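You operate a simulated robot arm through the tools that you are given. There is no shell and no other tool.

Carry out the task below with a simulated robot arm. There is one attempt and no reset: what you move stays moved.

TASK
Pack beam S-22 in the blue archive box and label the lid TESTED.
Fine: lid shut, label on its dark plate; push the box back up to the bar cradle.

The check looks at the end state, three seconds after you hand in, the way a careful person would. Anything else that was tipped, shoved, dropped, spilled or broken makes it a failure. A push-on lid holds only when it is set on centred and level and pressed home; a screw cap is set on level and turned clockwise until tight.

THE ROBOT
A 7-joint arm with a two-finger parallel gripper, fixed in place. Base frame: the origin is at the foot of the arm, x ahead of it, y to its left, z up; the work surface is at about z = 88. Readings come in cm, degrees, newtons and seconds.
With the tool pointing down near the work surface it reaches from about 38 to 80 cm from the base axis. Its first joint turns from -143.0 to 143.0 degrees. Payload 3 kg.
The tool frame sits at the grasp point between the pads (the TCP): z along the fingers, y along the line on which they close. The tips reach 3 cm beyond it. Largest opening 11 cm; finger width 2, thickness 1; the body of the gripper, 4.8 by 11.2 cm, starts 5.5 cm behind the TCP.
Orientation is told as [roll, pitch, yaw] about the base's x, y, z axes, in that order, counted from this pose: with the fingers straight down and closing along the base's y, the tool's x points along the base's -x, its y along +y and its z along -z.

THE INTERFACE
- The arm moves only by the tool jog_arm. Its argument "commands" is a list that holds one entry, the list of rows, each a list of 7 numbers: the turn, a rotation vector about the tool's x, y, z in rad, then the shift along the tool's x, y, z in cm, then the opening, from 0 (shut) to 1 (fully open). In form: [[[wx, wy, wz, tx, ty, tz, jaw], ...]]. A call has 1 to 20 rows; each row shifts and turns the commanded pose from where the row before left it, along the tool's axes as they then stand. Rows are played at 5 a second. More than 5 cm and 8.6 degrees between two rows, or a gripper value outside its range, and nothing of the call is played. Where a pose cannot be reached the arm comes as near as it can. A force on the tool above 40 N (or 10 N above the force at the start of the call, whichever is more), or a blocked arm, ends the call early, and 0.2 s more pass. Each finger travels about 15.3 cm/s and halts on what it meets, pressing with about 32 N; the grip force reading is that of the motor and also rises with nothing between the fingers. The clock runs only during rows and for 0.2 s after the last one: add rows that do not move to give the fingers time. It gives the time, the measured TCP pose, the force on the tool (base axes), the opening and the grip force at its end, in the units of the frame above (readings bear some noise), with the torque about the TCP (base axes, N m) and any sound that the robot's microphone picked up.
- Cameras (640 x 400 px; columns grow to the right, rows downward): "scene" is fixed at [5.1, -49.87, 149.62]; the picture's right is [0.43, -0.90, 0.00], its down [-0.61, -0.29, -0.73] and it looks along [0.66, 0.31, -0.68] (base axes); focal length 235 px, centre (320, 200). "wrist" rides on the gripper at [7.2, 1.7, -10.3] in the tool frame; the picture's right is [-0.23, 0.97, 0.00], its down [-0.76, -0.18, -0.62] and it looks along [-0.61, -0.14, 0.78] (tool axes); focal length 222 px, centre (320, 200). There is no depth. A picture from a camera that has moved, and an enlarged one, comes with that camera's place and axes in the base frame and with its lens.
- grab_frame(camera): a new picture of that camera. It takes no simulated time.
- slide_trunk(by): slides the trunk up (or, below 0, down) by that many cm; the arm rides with it, the base frame stays. It gives what a move gives, with no picture.
- close_up(camera, box): a new picture of the part [left, top, right, bottom] of that camera's present view, enlarged. It takes no simulated time.
- sign_off(): hands the job in; it is judged then, once.

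Nothing tells you positions but the pictures and the camera data. Unless the task says otherwise, let go and move clear before handing in.

The tools are called after ">>>" by a JSON object that holds its "method" and its "body". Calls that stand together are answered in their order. jog_arm: Moves the arm, as the interface text tells. Its arguments: {"type":"object","properties":{"commands":{"type":"array","items":{"type":"array","items":{"type":"array","items":{"type":"number"}}}}},"required":["commands"]} The other tools are called the same way: slide_trunk (by) slides the trunk up or down; grab_frame (camera) takes a picture; close_up (camera, box) takes an enlarged picture of a part of a camera's view; sign_off () hands the job in.

At the start:

```text
clock: 0.0
ee_pos: [45.38, -20.89, 131.24]
tcp_rot: [0.1, 0.0, 0.0]
wrist_force: [0.7, -0.7, 0.7]
wrist_torque: [0.0, -0.02, -0.01]
width: 11.0
grasp_force: 0.1
trunk travel left (down, up): [-42.5, 6.5]
```

scene: 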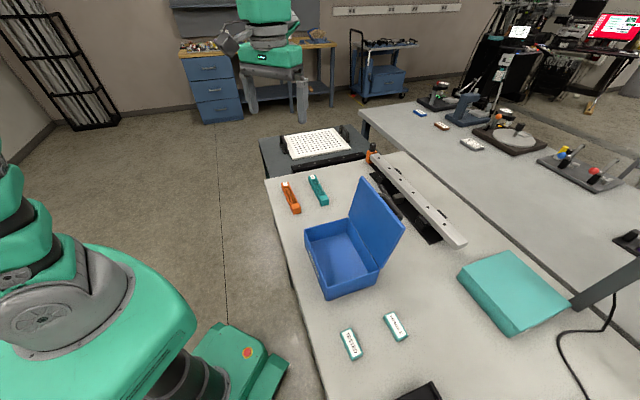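
wrist: 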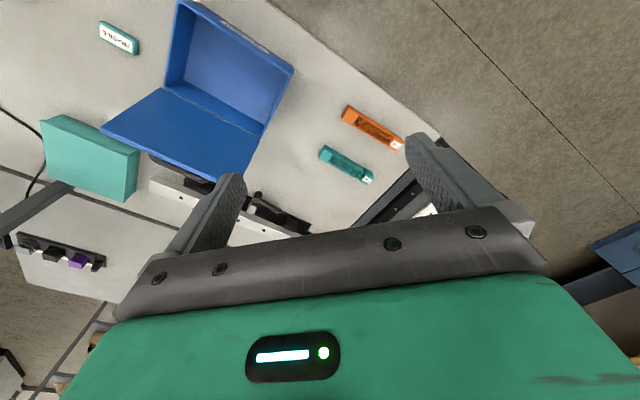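

I see an open blue box with a hinged lid, two beams (orange and teal), two label blocks, and a bar cradle behind the box. I'll take close-ups to identify which beam is S-22 and which label reads TESTED.

>>> {"method": "close_up", "body": {"camera": "scene", "box": [260, 160, 350, 220]}}

>>> {"method": "close_up", "body": {"camera": "scene", "box": [320, 295, 440, 370]}}

>>> {"method": "close_up", "body": {"camera": "scene", "box": [280, 160, 480, 310]}}

>>> {"method": "close_up", "body": {"camera": "wrist", "box": [300, 90, 420, 190]}}

```text
6.67 times, centred on (305, 190) of scene
camera zoom: at [5.1, -49.87, 149.62], right [0.43, -0.9, 0.0], down [-0.61, -0.29, -0.73], along [0.66, 0.31, -0.68], focal length 1569 px, centre (420, 267)
```

zoom: 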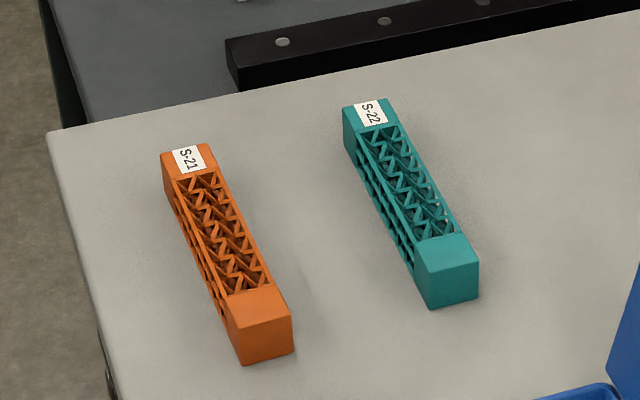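

```text
5.33 times, centred on (380, 332) of scene
camera zoom: at [5.1, -49.87, 149.62], right [0.43, -0.9, 0.0], down [-0.61, -0.29, -0.73], along [0.66, 0.31, -0.68], focal length 1255 px, centre (0, -507)
```

zoom: 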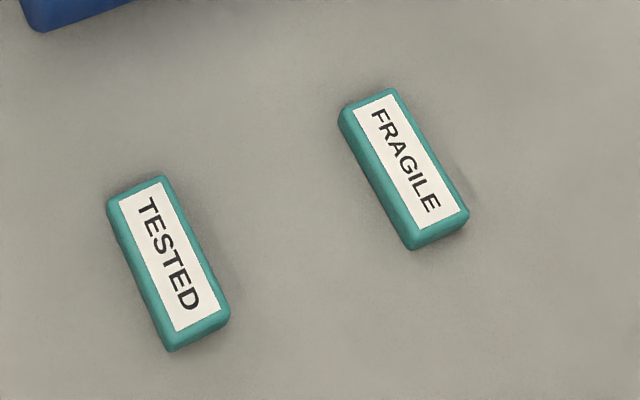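

```text
2.67 times, centred on (380, 235) of scene
camera zoom: at [5.1, -49.87, 149.62], right [0.43, -0.9, 0.0], down [-0.61, -0.29, -0.73], along [0.66, 0.31, -0.68], focal length 627 px, centre (160, 107)
```

zoom: 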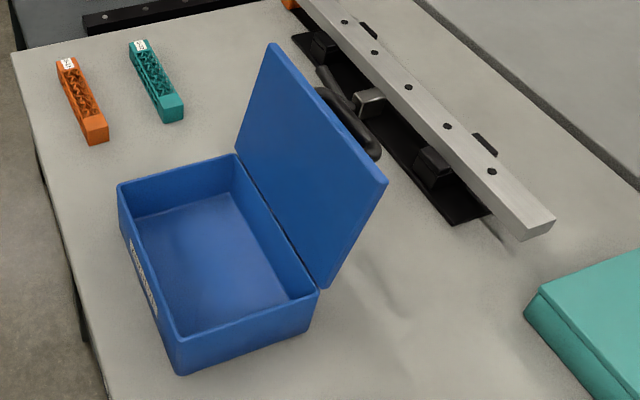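

```text
4.00 times, centred on (360, 140) of wrist
camera zoom: at [38.06, -19.28, 141.73], right [0.23, 0.97, 0.0], down [0.76, -0.18, 0.62], along [0.61, -0.14, -0.78], focal length 888 px, centre (160, 440)
```

zoom: 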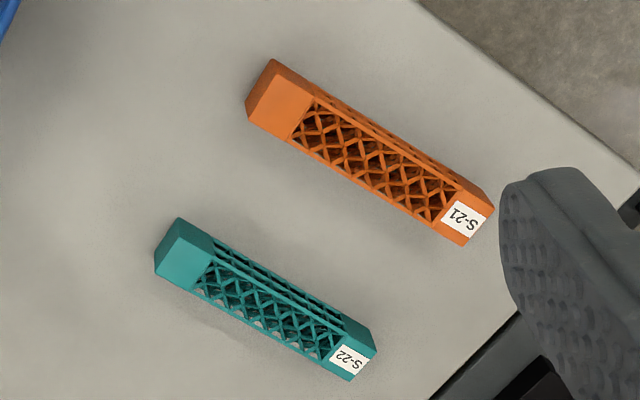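

S-22 is the teal beam, and TESTED is the label nearer the robot. Next I'll look closely at the box, the lid and the bar cradle.

>>> {"method": "close_up", "body": {"camera": "scene", "box": [350, 140, 480, 260]}}

>>> {"method": "close_up", "body": {"camera": "scene", "box": [295, 210, 385, 310]}}

>>> {"method": "close_up", "body": {"camera": "wrist", "box": [100, 0, 300, 180]}}

>>> {"method": "close_up", "body": {"camera": "wrist", "box": [130, 140, 330, 250]}}

>>> {"method": "close_up", "body": {"camera": "scene", "box": [390, 360, 460, 400]}}

```text
3.33 times, centred on (415, 200) of scene
camera zoom: at [5.1, -49.87, 149.62], right [0.43, -0.9, 0.0], down [-0.61, -0.29, -0.73], along [0.66, 0.31, -0.68], focal length 784 px, centre (3, 200)
```

zoom: 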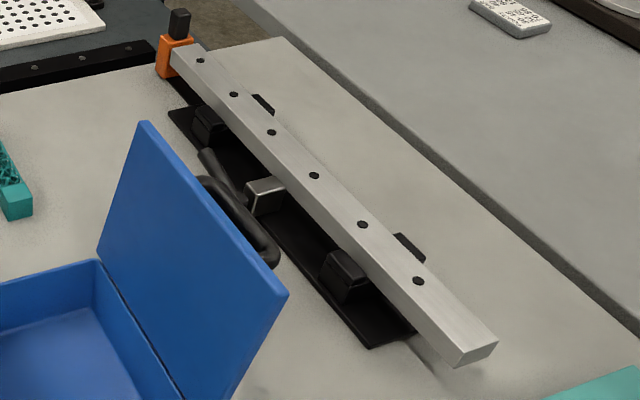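

```text
4.00 times, centred on (340, 260) of scene
camera zoom: at [5.1, -49.87, 149.62], right [0.43, -0.9, 0.0], down [-0.61, -0.29, -0.73], along [0.66, 0.31, -0.68], focal length 941 px, centre (240, -40)
```

zoom: 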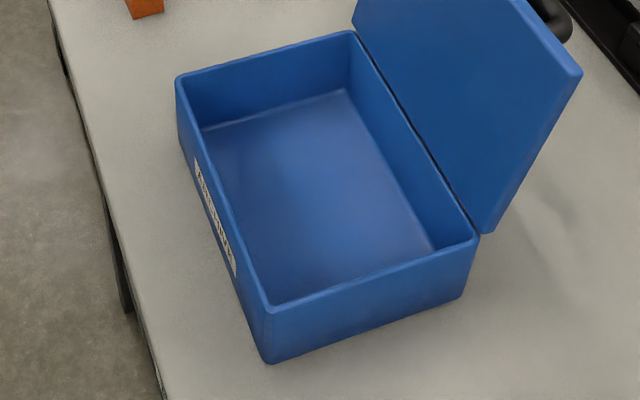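

```text
2.22 times, centred on (200, 90) of wrist
camera zoom: at [38.06, -19.28, 141.73], right [0.23, 0.97, 0.0], down [0.76, -0.18, 0.62], along [0.61, -0.14, -0.78], focal length 494 px, centre (587, 444)
```

zoom: 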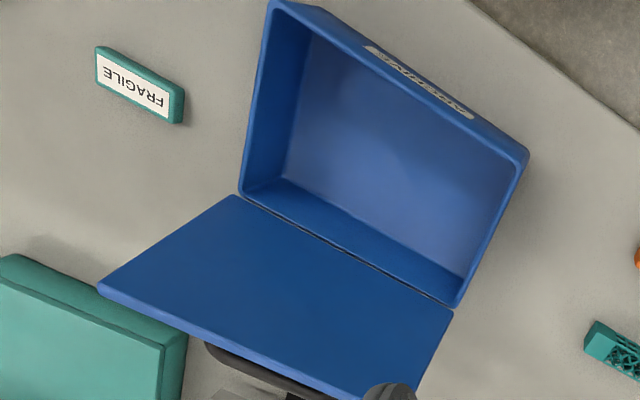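

```text
3.20 times, centred on (230, 195) of wrist
camera zoom: at [38.06, -19.28, 141.73], right [0.23, 0.97, 0.0], down [0.76, -0.18, 0.62], along [0.61, -0.14, -0.78], focal length 711 px, centre (608, 216)
```

zoom: 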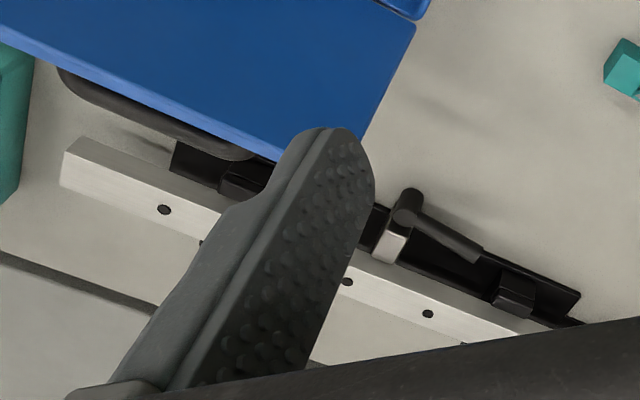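

```text
9.14 times, centred on (425, 380) of scene
camera zoom: at [5.1, -49.87, 149.62], right [0.43, -0.9, 0.0], down [-0.61, -0.29, -0.73], along [0.66, 0.31, -0.68], focal length 2151 px, centre (-640, -1446)
```

zoom: 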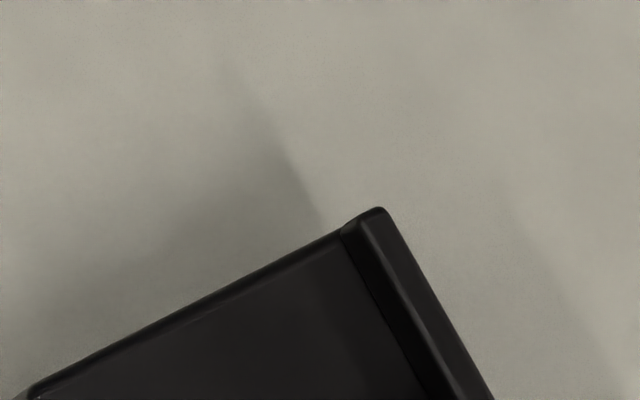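

The lid seems to have a dark handle on its outer face, and a hammer lies on the cradle's base. I'll zoom further on the beam and on the area behind the lid to get positions.

>>> {"method": "close_up", "body": {"camera": "scene", "box": [302, 168, 338, 212]}}

>>> {"method": "close_up", "body": {"camera": "scene", "box": [395, 180, 445, 225]}}

>>> {"method": "close_up", "body": {"camera": "wrist", "box": [310, 135, 385, 195]}}

>>> {"method": "close_up", "body": {"camera": "wrist", "box": [240, 180, 330, 240]}}

```text
9.09 times, centred on (320, 190) of scene
camera zoom: at [5.1, -49.87, 149.62], right [0.43, -0.9, 0.0], down [-0.61, -0.29, -0.73], along [0.66, 0.31, -0.68], focal length 2139 px, centre (320, 291)
```

zoom: 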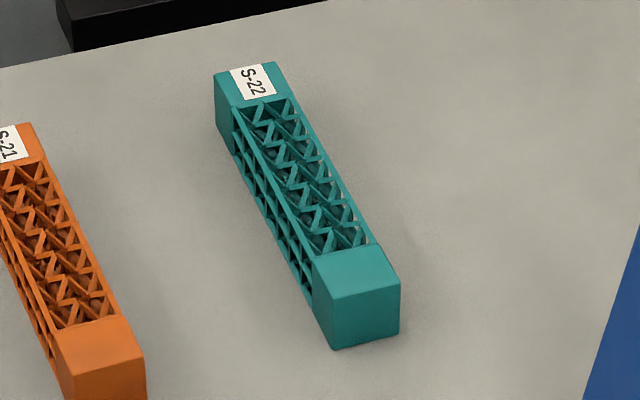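

```text
8.89 times, centred on (420, 202) of scene
camera zoom: at [5.1, -49.87, 149.62], right [0.43, -0.9, 0.0], down [-0.61, -0.29, -0.73], along [0.66, 0.31, -0.68], focal length 2091 px, centre (-569, 178)
```

zoom: 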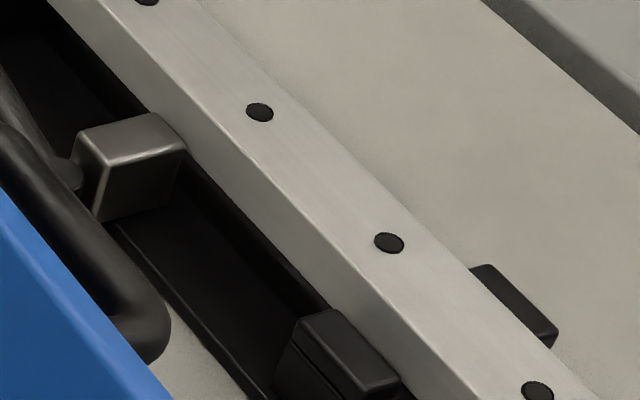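

```text
6.67 times, centred on (348, 165) of wrist
camera zoom: at [38.06, -19.28, 141.73], right [0.23, 0.97, 0.0], down [0.76, -0.18, 0.62], along [0.61, -0.14, -0.78], focal length 1481 px, centre (137, 433)
```

zoom: 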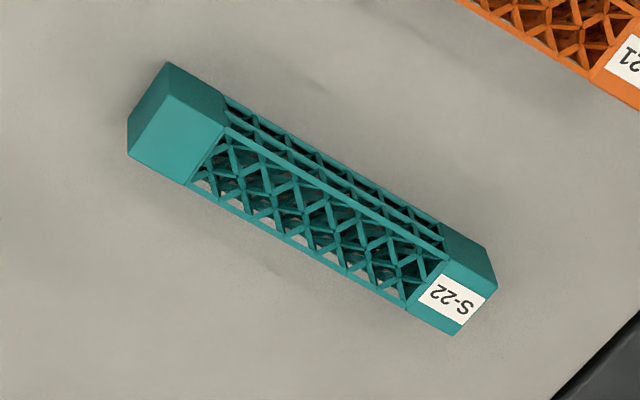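

```text
6.67 times, centred on (285, 210) of wrist
camera zoom: at [38.06, -19.28, 141.73], right [0.23, 0.97, 0.0], down [0.76, -0.18, 0.62], along [0.61, -0.14, -0.78], focal length 1481 px, centre (553, 133)
```

zoom: 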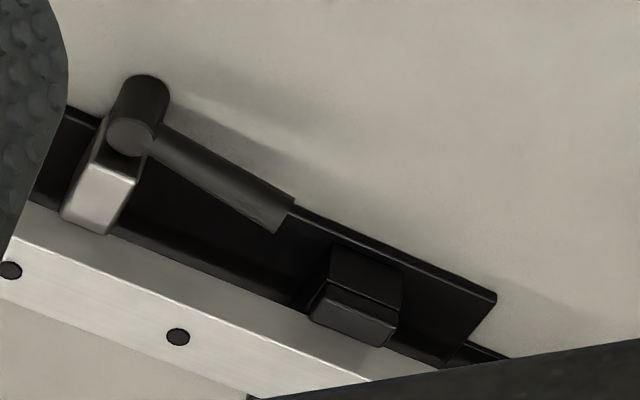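

The teal S-22 beam is at about (68.4, -18.9), lying along the 45° diagonal and about 15.5 x 3 x 3 cm. The box is centred near (42.5, -38) with the same diagonal, and its lid leans open toward the cradle. I'll turn the gripper to 45° and move above the beam.

>>> {"method": "jog_arm", "body": {"commands": [[[0, 0, -0.1309, 0, 0, 2, 0.6], [0, 0, -0.1309, 0, 0, 2, 0.6], [0, 0, -0.1309, 0, 0, 2, 0.6], [0, 0, -0.1309, 0, 0, 2, 0.6], [0, 0, -0.1309, 0, 0, 2, 0.6], [0, 0, -0.1309, 0, 0, 2, 0.6], [0, 0, 0, -2.95, -2.475, 1, 0.6], [0, 0, 0, -2.95, -2.475, 1, 0.6], [0, 0, 0, -2.95, -2.475, 1, 0.6], [0, 0, 0, -2.95, -2.475, 1, 0.6], [0, 0, 0, -2.95, -2.475, 1, 0.6], [0, 0, 0, -2.95, -2.475, 1, 0.6], [0, 0, 0, 0, 0, 0, 0.6], [0, 0, 0, 0, 0, 0, 0.6]]]}}

>>> {"method": "grab_frame", "body": {"camera": "wrist"}}

>>> {"method": "grab_frame", "body": {"camera": "scene"}}

```text
clock: 3.0
ee_pos: [68.4, -18.74, 113.44]
tcp_rot: [0.0, 0.0, 45.1]
wrist_force: [0.1, 0.0, -0.9]
wrist_torque: [-0.01, 0.0, -0.01]
width: 6.59
grasp_force: 0.2
trunk travel left (down, up): [-42.5, 6.5]
```

```text
taken
camera wrist: at [61.99, -22.9, 123.79], right [-0.53, 0.85, 0.0], down [0.66, 0.41, 0.62], along [0.53, 0.33, -0.78], focal length 222 px, centre (320, 200)
```

wrist: 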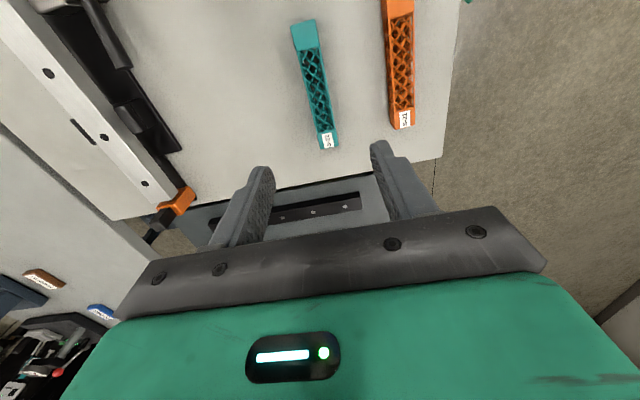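

```text
taken
```

scene: 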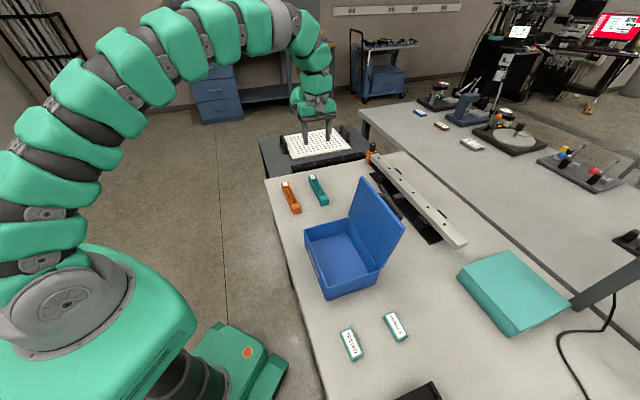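

The gripper is turned and near the beam. I'll zoom in to refine the beam's position before descending.

>>> {"method": "close_up", "body": {"camera": "wrist", "box": [270, 10, 370, 160]}}

>>> {"method": "close_up", "body": {"camera": "wrist", "box": [20, 0, 200, 210]}}

```text
2.67 times, centred on (320, 85) of wrist
camera zoom: at [61.99, -22.9, 123.79], right [-0.53, 0.85, 0.0], down [0.66, 0.41, 0.62], along [0.53, 0.33, -0.78], focal length 592 px, centre (320, 507)
```

zoom: 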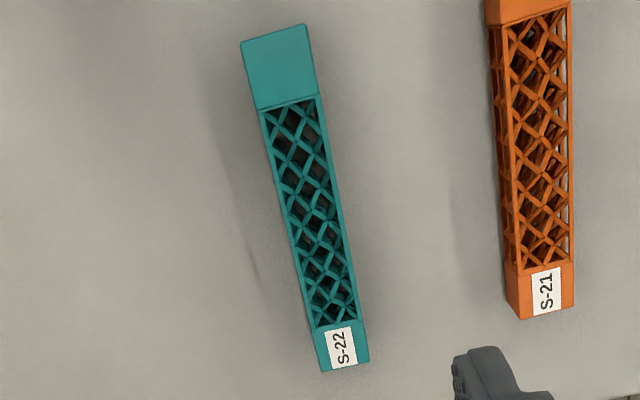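

```text
1.90 times, centred on (110, 105) of wrist
camera zoom: at [61.99, -22.9, 123.79], right [-0.53, 0.85, 0.0], down [0.66, 0.41, 0.62], along [0.53, 0.33, -0.78], focal length 423 px, centre (720, 381)
```

zoom: 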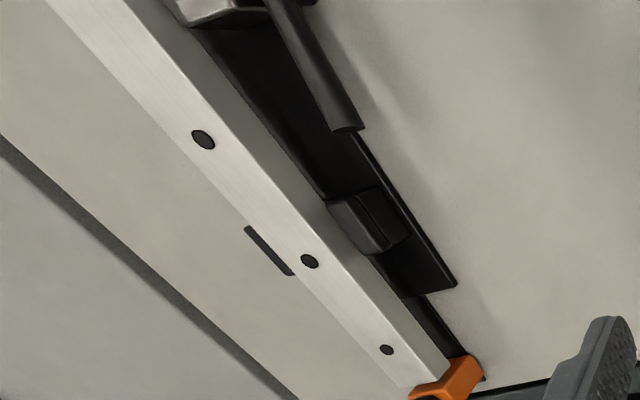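

The beam's centre refines to about (68.7, -19.0) with its axis at 45°. I'll descend onto it, close, and check the grip before lifting.

>>> {"method": "jog_arm", "body": {"commands": [[[0, 0, 0, 0, -0.4, 3, 0.6], [0, 0, 0, 0, 0, 4, 0.6], [0, 0, 0, 0, 0, 4, 0.6], [0, 0, 0, 0, 0, 4, 0.6], [0, 0, 0, 0, 0, 3, 0.6], [0, 0, 0, 0, 0, 2, 0.6], [0, 0, 0, 0, 0, 1.2, 0.6], [0, 0, 0, 0, 0, 0.6, 0.6], [0, 0, 0, 0, 0, 0, 0.6], [0, 0, 0, 0, 0, 0, 0.6]]]}}

>>> {"method": "grab_frame", "body": {"camera": "wrist"}}

>>> {"method": "close_up", "body": {"camera": "scene", "box": [270, 130, 350, 220]}}

```text
clock: 5.2
ee_pos: [68.74, -19.06, 91.49]
tcp_rot: [0.0, -0.1, 45.1]
wrist_force: [0.0, -0.1, 0.2]
wrist_torque: [-0.03, 0.0, -0.02]
width: 6.6
grasp_force: 0.0
trunk travel left (down, up): [-42.5, 6.5]
```

```text
taken
camera wrist: at [62.31, -23.12, 101.9], right [-0.53, 0.85, 0.0], down [0.66, 0.41, 0.62], along [0.53, 0.33, -0.78], focal length 222 px, centre (320, 200)
```

wrist: 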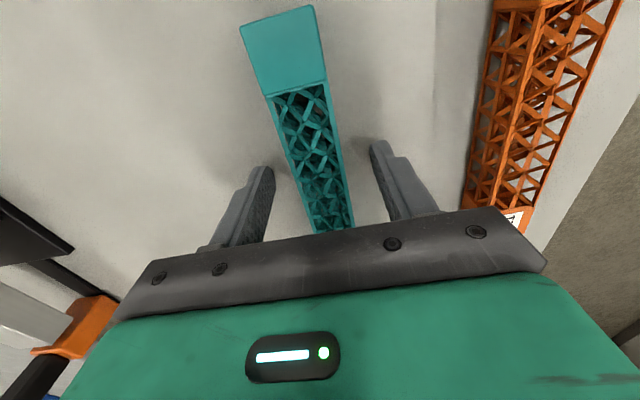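

```text
4.44 times, centred on (310, 175) of scene
camera zoom: at [5.1, -49.87, 149.62], right [0.43, -0.9, 0.0], down [-0.61, -0.29, -0.73], along [0.66, 0.31, -0.68], focal length 1046 px, centre (364, 311)
```

zoom: 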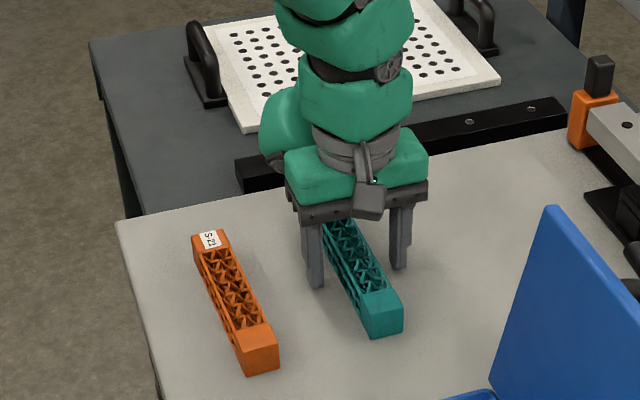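

The fingers straddle the beam evenly. I'll close on it and lift.

>>> {"method": "jog_arm", "body": {"commands": [[[0, 0, 0, 0, 0, 0, 0.35], [0, 0, 0, 0, 0, 0, 0.22], [0, 0, 0, 0, 0, 0, 0.22], [0, 0, 0, 0, 0, 0, 0.22], [0, 0, 0, 0, 0, -1, 0.22], [0, 0, 0, 0, 0, -2, 0.22], [0, 0, 0, 0, 0, -2, 0.22], [0, 0, 0, 0, 0, 0, 0.22]]]}}

>>> {"method": "grab_frame", "body": {"camera": "wrist"}}

>>> {"method": "close_up", "body": {"camera": "scene", "box": [270, 130, 350, 220]}}

```text
clock: 7.0
ee_pos: [68.77, -19.05, 96.48]
tcp_rot: [0.1, 0.1, 45.0]
wrist_force: [0.6, -0.3, -0.3]
wrist_torque: [-0.01, 0.02, -0.01]
width: 2.9
grasp_force: 31.8
trunk travel left (down, up): [-42.5, 6.5]
```

```text
taken
camera wrist: at [62.32, -23.12, 107.0], right [-0.53, 0.85, 0.0], down [0.66, 0.41, 0.62], along [0.53, 0.33, -0.78], focal length 222 px, centre (320, 200)
```

wrist: 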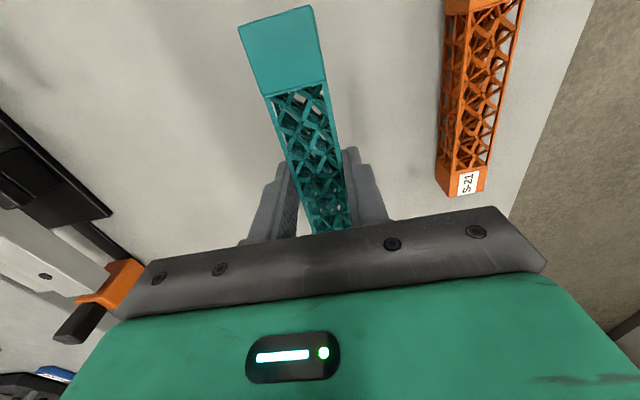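

```text
4.44 times, centred on (310, 175) of scene
camera zoom: at [5.1, -49.87, 149.62], right [0.43, -0.9, 0.0], down [-0.61, -0.29, -0.73], along [0.66, 0.31, -0.68], focal length 1046 px, centre (364, 311)
```

zoom: 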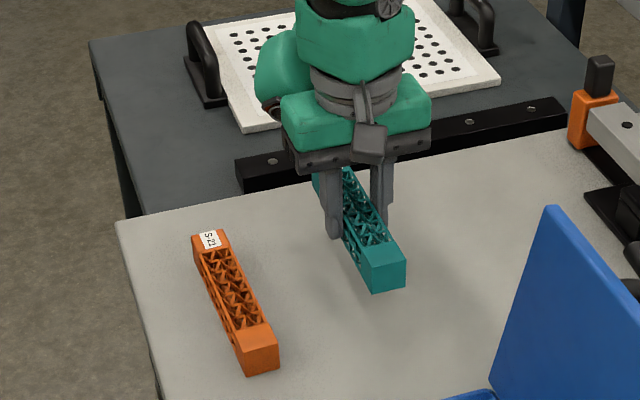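

The beam is held (width 2.9) and clear of the table. I'll raise it, shift toward the box's front side to stay clear of the lid, then travel along the diagonal to above the box centre near (41.4, -36.8).

>>> {"method": "jog_arm", "body": {"commands": [[[0, 0, 0, 0, 0, -4, 0.22], [0, 0, 0, 0, 0, -4, 0.22], [0, 0, 0, 0, 3.4, 0, 0.22], [0, 0, 0, 0, 3.4, 0, 0.22], [0, 0, 0, 3.99, 0, 0, 0.22], [0, 0, 0, 3.99, 0, 0, 0.22], [0, 0, 0, 3.99, 0, 0, 0.22], [0, 0, 0, 3.99, 0, 0, 0.22], [0, 0, 0, 3.99, 0, 0, 0.22], [0, 0, 0, 3.99, 0, 0, 0.22], [0, 0, 0, 3.99, 0, 0, 0.22], [0, 0, 0, 3.99, 0, 0, 0.22], [0, 0, 0, 0, 0, 0, 0.22], [0, 0, 0, 0, 0, 0, 0.22]]]}}

>>> {"method": "grab_frame", "body": {"camera": "wrist"}}

>>> {"method": "grab_frame", "body": {"camera": "scene"}}

```text
clock: 10.0
ee_pos: [41.34, -37.05, 104.32]
tcp_rot: [-0.1, 0.0, 45.0]
wrist_force: [0.1, 0.6, -1.0]
wrist_torque: [0.0, 0.0, 0.0]
width: 2.92
grasp_force: 31.4
trunk travel left (down, up): [-42.5, 6.5]
```

```text
taken
camera wrist: at [34.95, -41.04, 114.93], right [-0.53, 0.85, 0.0], down [0.66, 0.41, 0.62], along [0.53, 0.33, -0.78], focal length 222 px, centre (320, 200)
```

wrist: 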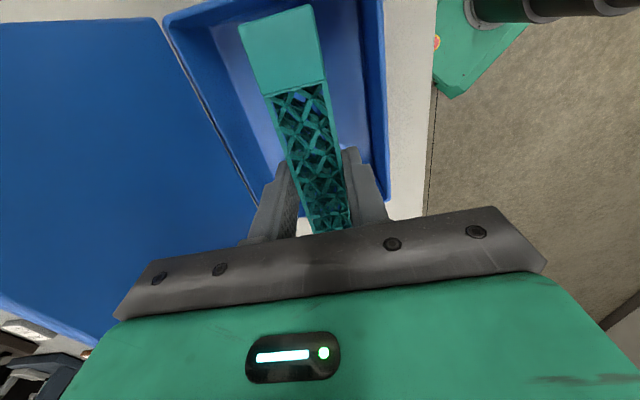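

```text
taken
```

scene: 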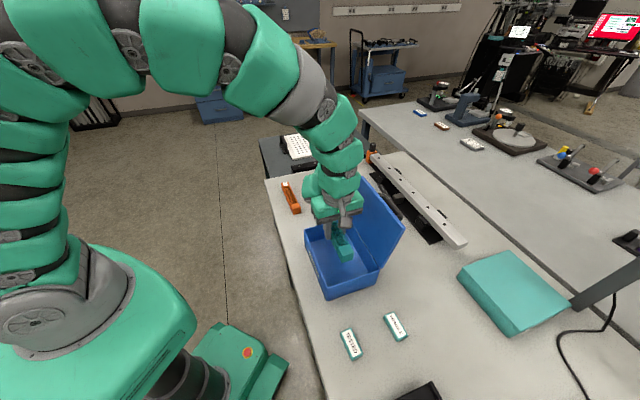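

The projected box corners match the picture, and the beam sits inside the rim outline with clearance all round. I'll shift slightly along the diagonal and lower it in.

>>> {"method": "jog_arm", "body": {"commands": [[[0, 0, 0, -0.4, 0, 2, 0.22], [0, 0, 0, 0, 0, 3, 0.22], [0, 0, 0, 0, 0, 3, 0.22], [0, 0, 0, 0, 0, 2, 0.22], [0, 0, 0, 0, 0, 1, 0.22], [0, 0, 0, 0, 0, 0.5, 0.22], [0, 0, 0, 0, 0, 0, 0.22], [0, 0, 0, 0, 0, 0, 0.22]]]}}

>>> {"method": "grab_frame", "body": {"camera": "wrist"}}

>>> {"method": "close_up", "body": {"camera": "scene", "box": [290, 180, 410, 305]}}

```text
clock: 11.8
ee_pos: [41.63, -36.75, 93.05]
tcp_rot: [0.0, 0.0, 45.0]
wrist_force: [0.3, -0.7, -0.4]
wrist_torque: [0.03, 0.02, -0.03]
width: 2.92
grasp_force: 31.9
trunk travel left (down, up): [-42.5, 6.5]
```

```text
taken
camera wrist: at [35.23, -40.65, 103.46], right [-0.53, 0.85, 0.0], down [0.66, 0.41, 0.62], along [0.53, 0.33, -0.78], focal length 222 px, centre (320, 200)
```

wrist: 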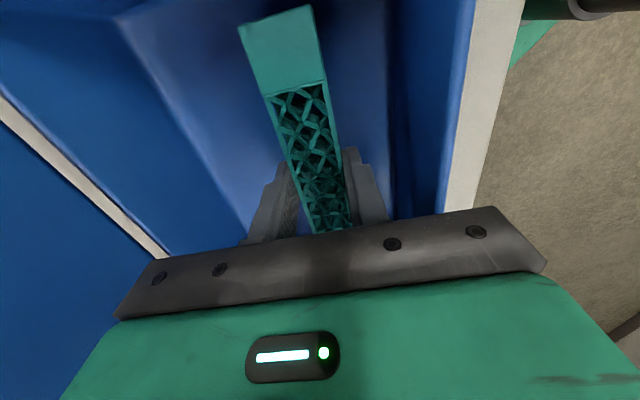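

```text
3.20 times, centred on (350, 242) of scene
camera zoom: at [5.1, -49.87, 149.62], right [0.43, -0.9, 0.0], down [-0.61, -0.29, -0.73], along [0.66, 0.31, -0.68], focal length 753 px, centre (224, 64)
```

zoom: 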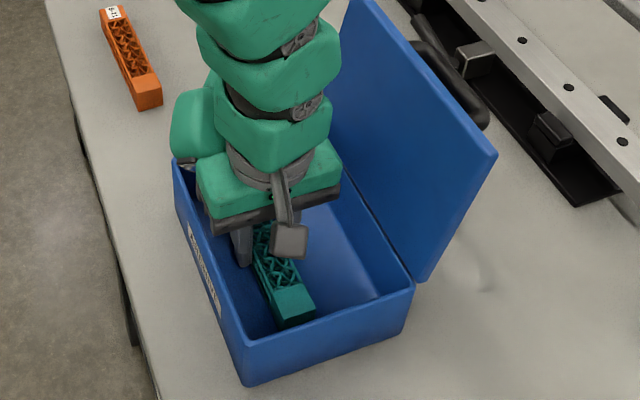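

The beam is inside the box just above the floor. I'll ease it down in small steps until the force shows contact.

>>> {"method": "jog_arm", "body": {"commands": [[[0, 0, 0, 0, 0, 0.2, 0.22], [0, 0, 0, 0, 0, 0.2, 0.22], [0, 0, 0, 0, 0, 0.2, 0.22], [0, 0, 0, 0, 0, 0, 0.22]]]}}

```text
clock: 12.8
ee_pos: [41.63, -36.71, 92.41]
tcp_rot: [0.0, 0.0, 45.1]
wrist_force: [0.0, -0.1, -0.6]
wrist_torque: [0.03, -0.02, 0.02]
width: 2.92
grasp_force: 32.2
trunk travel left (down, up): [-42.5, 6.5]
```

The beam hasn't touched down yet, so I'll continue in small steps.

>>> {"method": "jog_arm", "body": {"commands": [[[0, 0, 0, 0, 0, 0.15, 0.22], [0, 0, 0, 0, 0, 0.15, 0.22], [0, 0, 0, 0, 0, 0, 0.22]]]}}

```text
clock: 13.6
ee_pos: [41.7, -36.71, 92.2]
tcp_rot: [0.0, 0.1, 45.0]
wrist_force: [-0.8, 0.4, -0.8]
wrist_torque: [0.01, 0.02, 0.02]
width: 2.92
grasp_force: 32.0
trunk travel left (down, up): [-42.5, 6.5]
```

There is still no contact force, so I'll take a few more small steps.

>>> {"method": "jog_arm", "body": {"commands": [[[0, 0, 0, 0, 0, 0.15, 0.22], [0, 0, 0, 0, 0, 0.1, 0.22], [0, 0, 0, 0, 0, 0, 0.22]]]}}

```text
clock: 14.4
ee_pos: [41.57, -36.64, 92.09]
tcp_rot: [-0.2, 0.0, 45.0]
wrist_force: [2.7, 0.6, 25.2]
wrist_torque: [0.02, -0.02, 0.01]
width: 2.93
grasp_force: 32.2
trunk travel left (down, up): [-42.5, 6.5]
```

The beam touches the floor with about 25 N at z = 92.1. I'll open modestly inside the box and lift straight out.

>>> {"method": "jog_arm", "body": {"commands": [[[0, 0, 0, 0, 0, -0.1, 0.22], [0, 0, 0, 0, 0, 0, 0.42], [0, 0, 0, 0, 0, 0, 0.42], [0, 0, 0, 0, 0, 0, 0.42], [0, 0, 0, 0, 0, -1, 0.42], [0, 0, 0, 0, 0, -3, 0.42], [0, 0, 0, 0, 0, -4, 0.42], [0, 0, 0, 0, 0, -4, 0.42], [0, 0, 0, 0, 0, -4, 0.42], [0, 0, 0, 0, 0, 0, 0.42]]]}}

>>> {"method": "grab_frame", "body": {"camera": "wrist"}}

>>> {"method": "close_up", "body": {"camera": "scene", "box": [290, 180, 410, 305]}}

```text
clock: 16.6
ee_pos: [41.71, -36.76, 107.89]
tcp_rot: [0.0, 0.0, 45.0]
wrist_force: [0.5, -0.3, -0.2]
wrist_torque: [-0.02, -0.01, -0.01]
width: 4.63
grasp_force: 0.1
trunk travel left (down, up): [-42.5, 6.5]
```

```text
taken
camera wrist: at [35.22, -40.63, 118.41], right [-0.53, 0.85, 0.0], down [0.66, 0.41, 0.62], along [0.53, 0.33, -0.78], focal length 222 px, centre (320, 200)
```

wrist: 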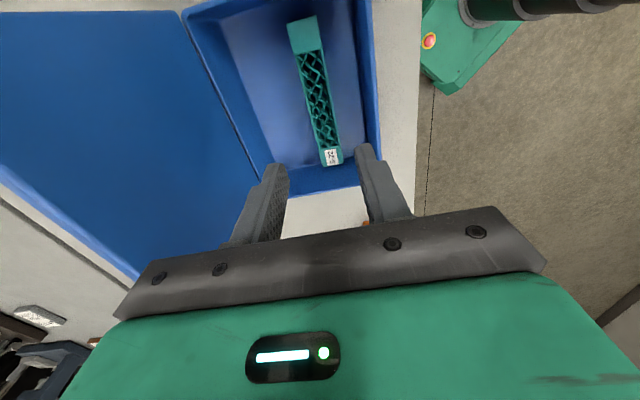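

```text
3.20 times, centred on (350, 242) of scene
camera zoom: at [5.1, -49.87, 149.62], right [0.43, -0.9, 0.0], down [-0.61, -0.29, -0.73], along [0.66, 0.31, -0.68], focal length 753 px, centre (224, 64)
```

zoom: 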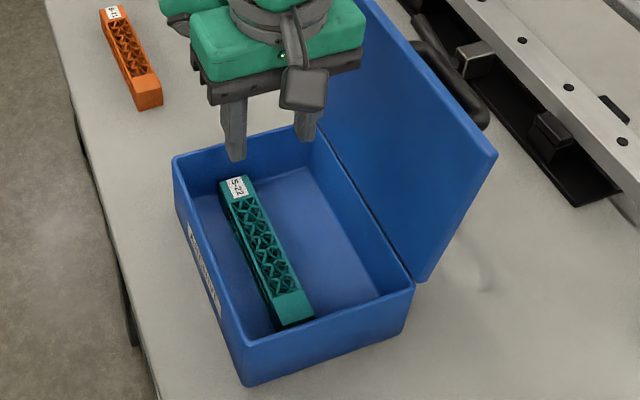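

The beam lies flat in the box. Before closing the lid I want its thickness, hinge line and handle, so I'll lift, go around the near end and look along the lid edge-on.

>>> {"method": "jog_arm", "body": {"commands": [[[0, 0, 0, 0, 0, -4.5, 0.42], [0, 0, 0, 0, 0, -4.5, 0.42], [0, 0, 0, 0, 0, -4.1, 0.2], [0, 0, 0, 4, 0, 0, 0.2], [0, 0, 0, 4, 0, 0, 0.2], [0, 0, 0, 4, 0, 0, 0.2], [0, 0, 0, 4.5, 0, 0, 0.2], [0, 0, 0, 0, -4, 0, 0.2], [0, 0, 0, 0, -4, 0, 0.2], [0, 0, 0, 0, -4.2, 0, 0.2], [0, 0, 0, 0, 0, 0, 0.2], [0, 0, 0, 0, 0, 0, 0.2]]]}}

>>> {"method": "grab_frame", "body": {"camera": "wrist"}}

>>> {"method": "grab_frame", "body": {"camera": "scene"}}

```text
clock: 19.2
ee_pos: [38.67, -56.91, 121.23]
tcp_rot: [0.0, 0.0, 45.0]
wrist_force: [-0.3, -0.5, 0.2]
wrist_torque: [-0.02, -0.01, -0.01]
width: 2.2
grasp_force: 0.1
trunk travel left (down, up): [-42.5, 6.5]
```

```text
taken
camera wrist: at [32.21, -60.91, 131.63], right [-0.53, 0.85, 0.0], down [0.66, 0.41, 0.62], along [0.53, 0.33, -0.78], focal length 222 px, centre (320, 200)
```

wrist: 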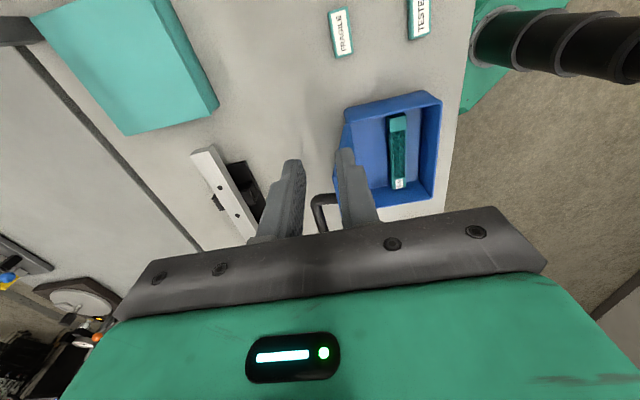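

```text
taken
```

scene: 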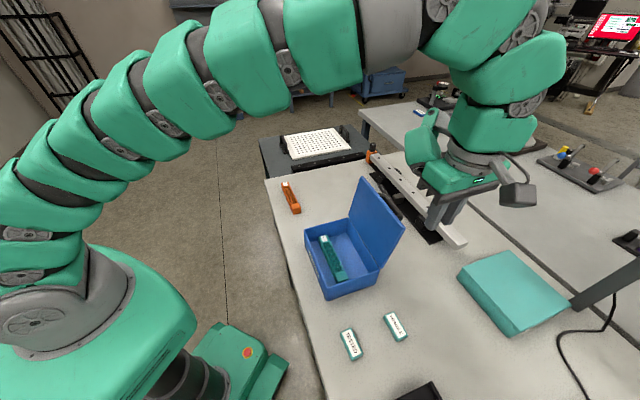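

The handle is now visible behind the lid between the fingers. I'll zoom in on it.

>>> {"method": "close_up", "body": {"camera": "wrist", "box": [280, 80, 460, 230]}}

>>> {"method": "close_up", "body": {"camera": "wrist", "box": [180, 140, 280, 240]}}

```text
2.67 times, centred on (370, 155) of wrist
camera zoom: at [32.21, -60.91, 131.63], right [-0.53, 0.85, 0.0], down [0.66, 0.41, 0.62], along [0.53, 0.33, -0.78], focal length 592 px, centre (187, 320)
```

zoom: 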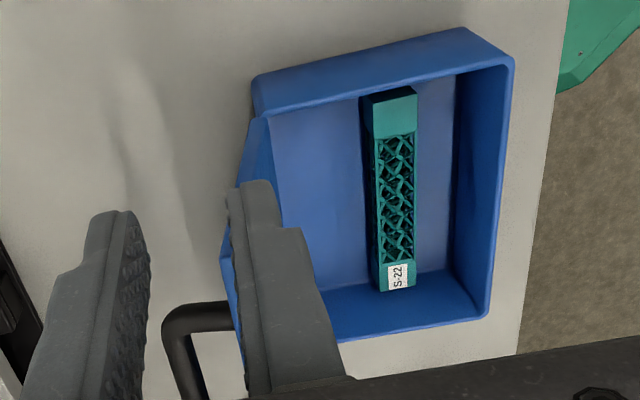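

```text
4.00 times, centred on (230, 190) of wrist
camera zoom: at [32.21, -60.91, 131.63], right [-0.53, 0.85, 0.0], down [0.66, 0.41, 0.62], along [0.53, 0.33, -0.78], focal length 888 px, centre (680, 240)
```

zoom: 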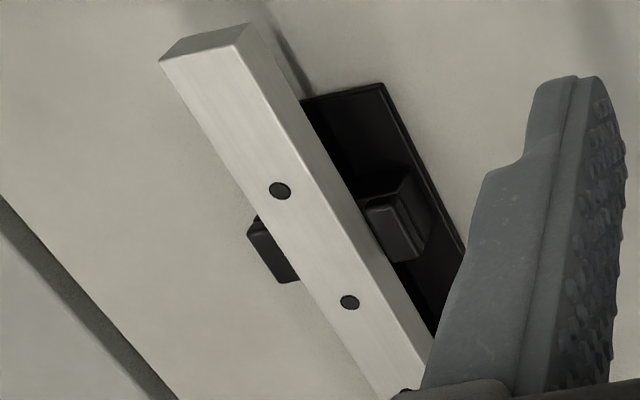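

The lid is about 0.8 cm thick and 15.7 cm long. It is hinged at roughly n = 64.1, z = 95 (n is distance along the diagonal toward the cradle) and is open about 101°. A U-handle sits near its free edge. I'll cage the lid's edge loosely between the fingers at the far corner, past the handle, and swing it down under control.

>>> {"method": "jog_arm", "body": {"commands": [[[0, 0, 0, -4, -0.5, 0, 0.4], [0, 0, 0, -4, -0.5, 0, 0.4], [0, 0, 0, -4, -0.5, 0, 0.4], [0, 0, 0, -4, 0, 0, 0.4], [0, 0, 0, -4, 0, 0, 0.4], [0, 0, 0, -3.7, 0, 0, 0.4], [-0.096, 0, 0, 0, 0, 0, 0.4], [-0.096, 0, 0, 0, 0, 0, 0.4], [0, 0, 0, 0, 0, 2.5, 0.4], [0, 0, 0, 0, 0, 0, 0.4], [0, 0, 0, 0, 0, 0, 0.4]]]}}

>>> {"method": "grab_frame", "body": {"camera": "wrist"}}

>>> {"method": "close_up", "body": {"camera": "scene", "box": [300, 100, 460, 260]}}

```text
clock: 21.6
ee_pos: [56.38, -41.07, 118.55]
tcp_rot: [5.5, 0.0, 45.0]
wrist_force: [0.9, -1.0, 0.0]
wrist_torque: [0.01, 0.0, -0.05]
width: 4.39
grasp_force: 0.0
out of reach, approached as far as the arm can: row 8
trunk travel left (down, up): [-42.5, 6.5]
```

```text
taken
camera wrist: at [50.57, -45.73, 129.11], right [-0.53, 0.85, 0.09], down [0.71, 0.37, 0.6], along [0.48, 0.38, -0.79], focal length 222 px, centre (320, 200)
```

wrist: 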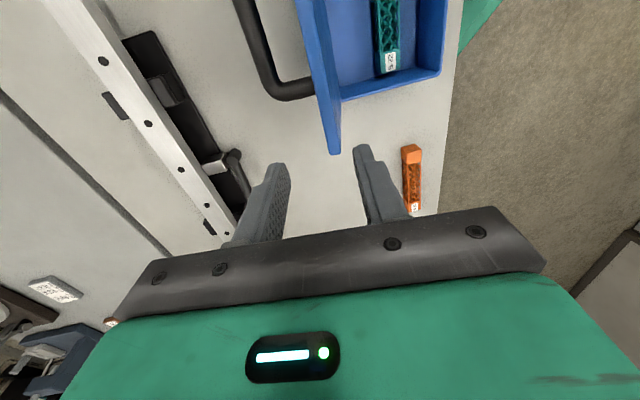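

```text
2.50 times, centred on (380, 180) of scene
camera zoom: at [5.1, -49.87, 149.62], right [0.43, -0.9, 0.0], down [-0.61, -0.29, -0.73], along [0.66, 0.31, -0.68], focal length 588 px, centre (170, 250)
```

zoom: 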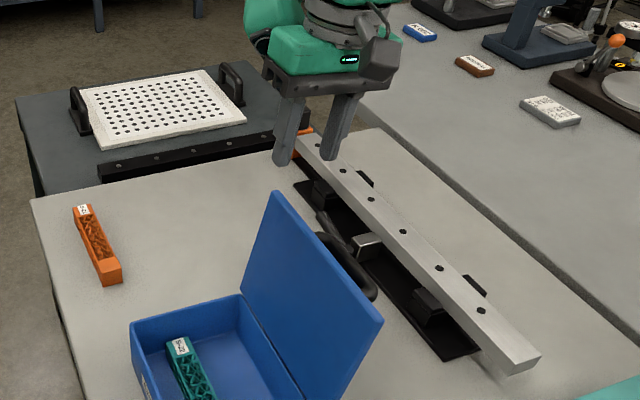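

The tool could only tilt to 5.5° there, but that is enough for a loose cage. The lid's top corner measures about n = 67.3, z = 110.7. I'll lower the fingers so they straddle the edge by about 2 cm.

>>> {"method": "jog_arm", "body": {"commands": [[[0, 0, 0, 0, 0.6, 1.5, 0.4], [0, 0, 0, 0, 0.5, 1.5, 0.4], [0, 0, 0, 0, 0, 1.5, 0.4], [0, 0, 0, 0, 0, 1, 0.4], [0, 0, 0, 0, 0, 0.8, 0.4], [0, 0, 0, 0, 0, 0, 0.4]]]}}

>>> {"method": "grab_frame", "body": {"camera": "wrist"}}

>>> {"method": "close_up", "body": {"camera": "scene", "box": [300, 120, 460, 260]}}

```text
clock: 23.0
ee_pos: [55.11, -40.03, 112.48]
tcp_rot: [5.5, 0.0, 45.1]
wrist_force: [-0.1, 0.4, 0.2]
wrist_torque: [0.02, 0.0, 0.01]
width: 4.37
grasp_force: 0.3
trunk travel left (down, up): [-42.5, 6.5]
```

```text
taken
camera wrist: at [49.37, -44.63, 122.98], right [-0.53, 0.85, 0.09], down [0.71, 0.37, 0.6], along [0.48, 0.38, -0.79], focal length 222 px, centre (320, 200)
```

wrist: 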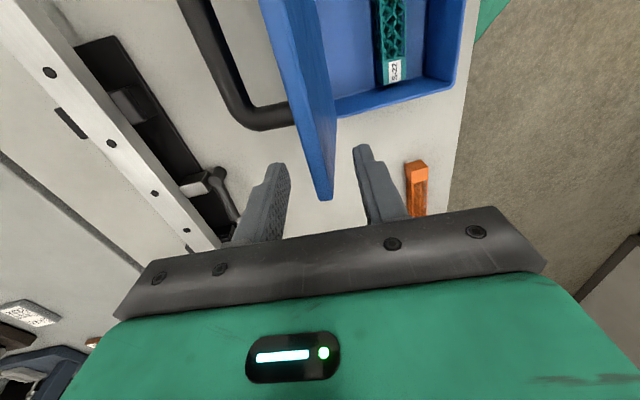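

```text
2.86 times, centred on (380, 190) of scene
camera zoom: at [5.1, -49.87, 149.62], right [0.43, -0.9, 0.0], down [-0.61, -0.29, -0.73], along [0.66, 0.31, -0.68], focal length 672 px, centre (149, 229)
```

zoom: 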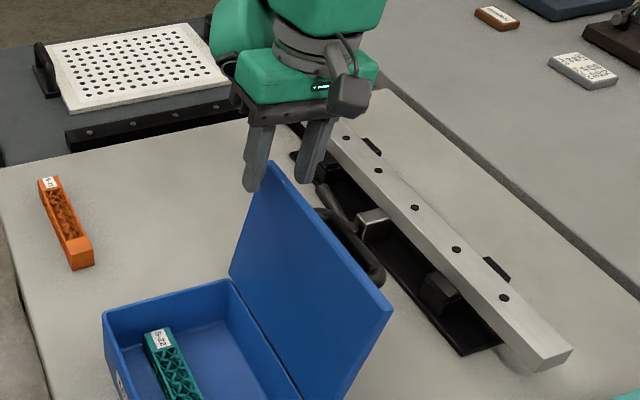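

The lid edge sits between the fingers. I'll narrow the cage to about 2.6 cm and start rotating slowly around the hinge.

>>> {"method": "jog_arm", "body": {"commands": [[[0, 0, 0, 0, 0, 0, 0.24], [0, 0, 0, 0, 0, 0, 0.24], [0, 0, 0, 0, 0.75, 0, 0.24], [0, 0, 0, 0, 0.75, 0, 0.24], [0.0611, 0, 0, 0, 1.073, 0.033, 0.24], [0.0611, 0, 0, 0, 1.073, 0.033, 0.24], [0.0611, 0, 0, 0, 1.073, 0.033, 0.24], [0, 0, 0, 0, 0, 0, 0.24]]]}}

>>> {"method": "grab_frame", "body": {"camera": "wrist"}}

>>> {"method": "grab_frame", "body": {"camera": "scene"}}

```text
clock: 24.8
ee_pos: [51.81, -36.6, 112.56]
tcp_rot: [-5.1, 0.0, 45.1]
wrist_force: [0.2, 0.0, 0.4]
wrist_torque: [-0.01, -0.01, 0.0]
width: 2.62
grasp_force: 0.1
trunk travel left (down, up): [-42.5, 6.5]
```

```text
taken
camera wrist: at [44.68, -39.93, 122.81], right [-0.53, 0.85, -0.09], down [0.63, 0.45, 0.64], along [0.58, 0.28, -0.77], focal length 222 px, centre (320, 200)
```

wrist: 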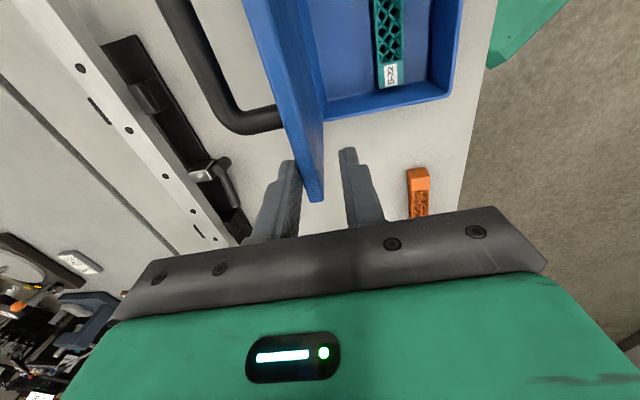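

```text
taken
```

scene: 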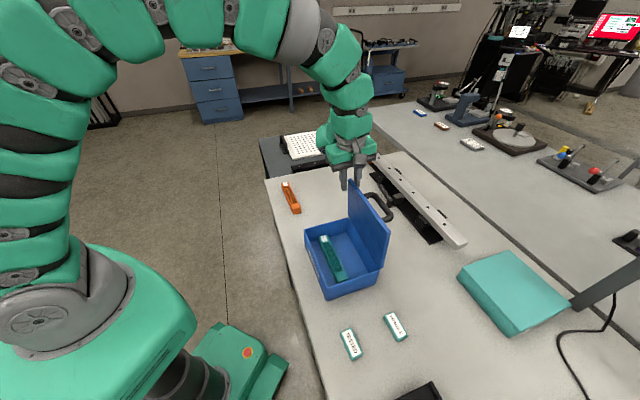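

The lid is following, now about upright, with no unusual force. I'll continue the swing.

>>> {"method": "jog_arm", "body": {"commands": [[[0.0611, 0, 0, 0, 1.073, 0.033, 0.24], [0.0611, 0, 0, 0, 1.073, 0.033, 0.24], [0.0611, 0, 0, 0, 1.073, 0.033, 0.24], [0.0611, 0, 0, 0, 1.073, 0.033, 0.24], [0.0611, 0, 0, 0, 1.073, 0.033, 0.24], [0.0611, 0, 0, 0, 1.073, 0.033, 0.24], [0, 0, 0, 0, 0, 0, 0.24]]]}}

>>> {"method": "grab_frame", "body": {"camera": "wrist"}}

>>> {"method": "close_up", "body": {"camera": "scene", "box": [290, 140, 430, 310]}}

```text
clock: 26.4
ee_pos: [47.42, -32.24, 110.95]
tcp_rot: [-26.0, 0.0, 45.0]
wrist_force: [0.3, 0.3, 0.4]
wrist_torque: [0.03, -0.02, -0.01]
width: 2.65
grasp_force: 0.1
trunk travel left (down, up): [-42.5, 6.5]
```

```text
taken
camera wrist: at [37.84, -33.14, 119.53], right [-0.46, 0.78, -0.43], down [0.46, 0.62, 0.64], along [0.76, 0.1, -0.64], focal length 222 px, centre (320, 200)
```

wrist: 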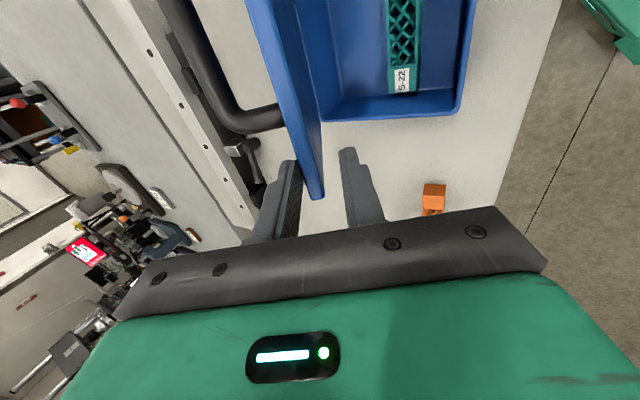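

```text
2.35 times, centred on (360, 225) of scene
camera zoom: at [5.1, -49.87, 149.62], right [0.43, -0.9, 0.0], down [-0.61, -0.29, -0.73], along [0.66, 0.31, -0.68], focal length 554 px, centre (226, 141)
```

zoom: 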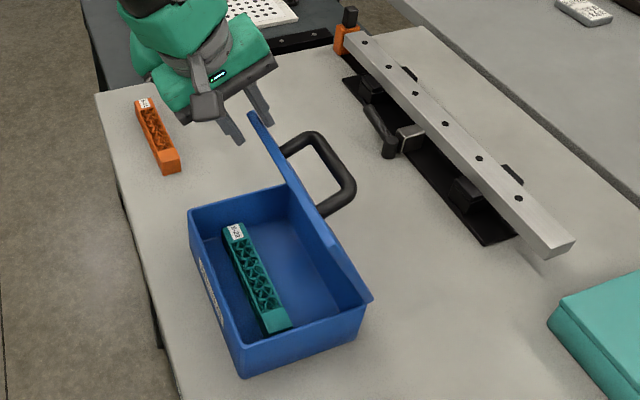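

The hinge has some friction, since the lid stays against the outer finger. I can now see the U-handle clearly. Continuing the swing.

>>> {"method": "jog_arm", "body": {"commands": [[[0.0611, 0, 0, 0, 1.073, 0.033, 0.24], [0.0611, 0, 0, 0, 1.073, 0.033, 0.24], [0.0611, 0, 0, 0, 1.073, 0.033, 0.24], [0.0611, 0, 0, 0, 1.073, 0.033, 0.24], [0.0611, 0, 0, 0, 1.073, 0.033, 0.24], [0.0611, 0, 0, 0, 1.073, 0.033, 0.24], [0, 0, 0, 0, 0, 0, 0.24]]]}}

>>> {"method": "grab_frame", "body": {"camera": "wrist"}}

>>> {"method": "close_up", "body": {"camera": "scene", "box": [290, 140, 430, 310]}}

```text
clock: 28.0
ee_pos: [45.4, -29.32, 108.57]
tcp_rot: [-41.6, -1.3, 45.9]
wrist_force: [0.1, 0.3, -0.4]
wrist_torque: [-0.02, 0.0, -0.01]
width: 2.65
grasp_force: 0.0
out of reach, approached as far as the arm can: row 5, 6
trunk travel left (down, up): [-42.5, 6.5]
```

```text
taken
camera wrist: at [34.31, -29.0, 115.1], right [-0.35, 0.68, -0.64], down [0.32, 0.73, 0.6], along [0.88, 0.01, -0.48], focal length 222 px, centre (320, 200)
```

wrist: 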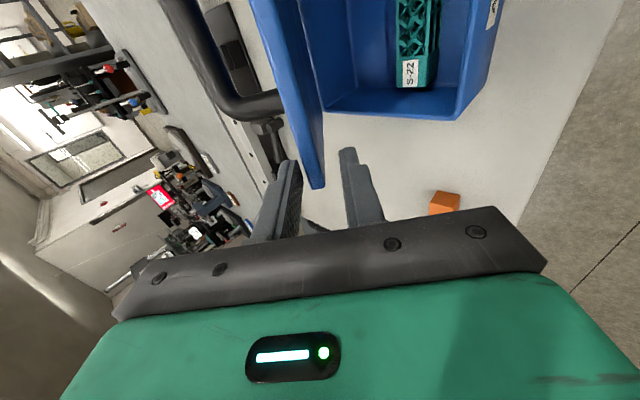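

```text
2.35 times, centred on (360, 225) of scene
camera zoom: at [5.1, -49.87, 149.62], right [0.43, -0.9, 0.0], down [-0.61, -0.29, -0.73], along [0.66, 0.31, -0.68], focal length 554 px, centre (226, 141)
```

zoom: 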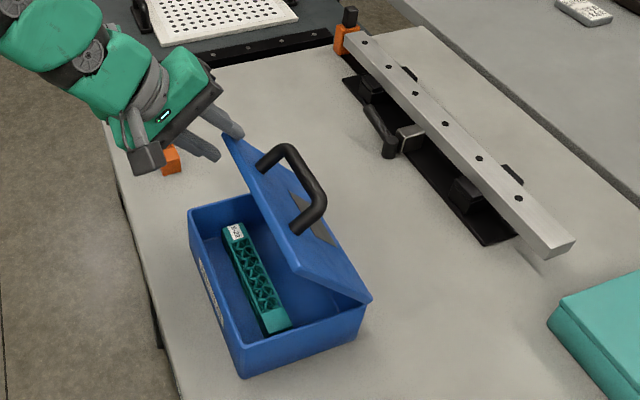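

The lid is now at about 50°, held by hinge friction, and I can see a dark plate on its outer face behind the handle. The arm can't tilt further here, so I'll back out, return to vertical, and push the lid down from above.

>>> {"method": "jog_arm", "body": {"commands": [[[0, 0, 0, 0, 0, -1.5, 0.24], [0, 0, 0, 0, 0, -2, 0.24], [0, 0, 0, 0, 0, -2, 0.24], [0, 0, 0, 0, 0, -2, 0.24], [0, 0, 0, 0, 0, 0, 0.24]]]}}

>>> {"method": "close_up", "body": {"camera": "scene", "box": [290, 140, 430, 310]}}

```text
clock: 29.2
ee_pos: [44.11, -28.25, 110.5]
tcp_rot: [-41.6, -1.2, 45.8]
wrist_force: [0.2, -0.9, -0.8]
wrist_torque: [-0.02, 0.0, -0.04]
width: 2.62
grasp_force: 0.0
out of reach, approached as far as the arm can: row 2, 3, 4
trunk travel left (down, up): [-42.5, 6.5]
```

```text
2.35 times, centred on (360, 225) of scene
camera zoom: at [5.1, -49.87, 149.62], right [0.43, -0.9, 0.0], down [-0.61, -0.29, -0.73], along [0.66, 0.31, -0.68], focal length 554 px, centre (226, 141)
```

zoom: 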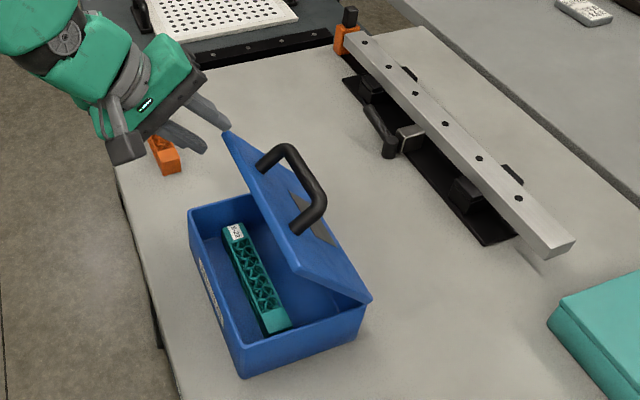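

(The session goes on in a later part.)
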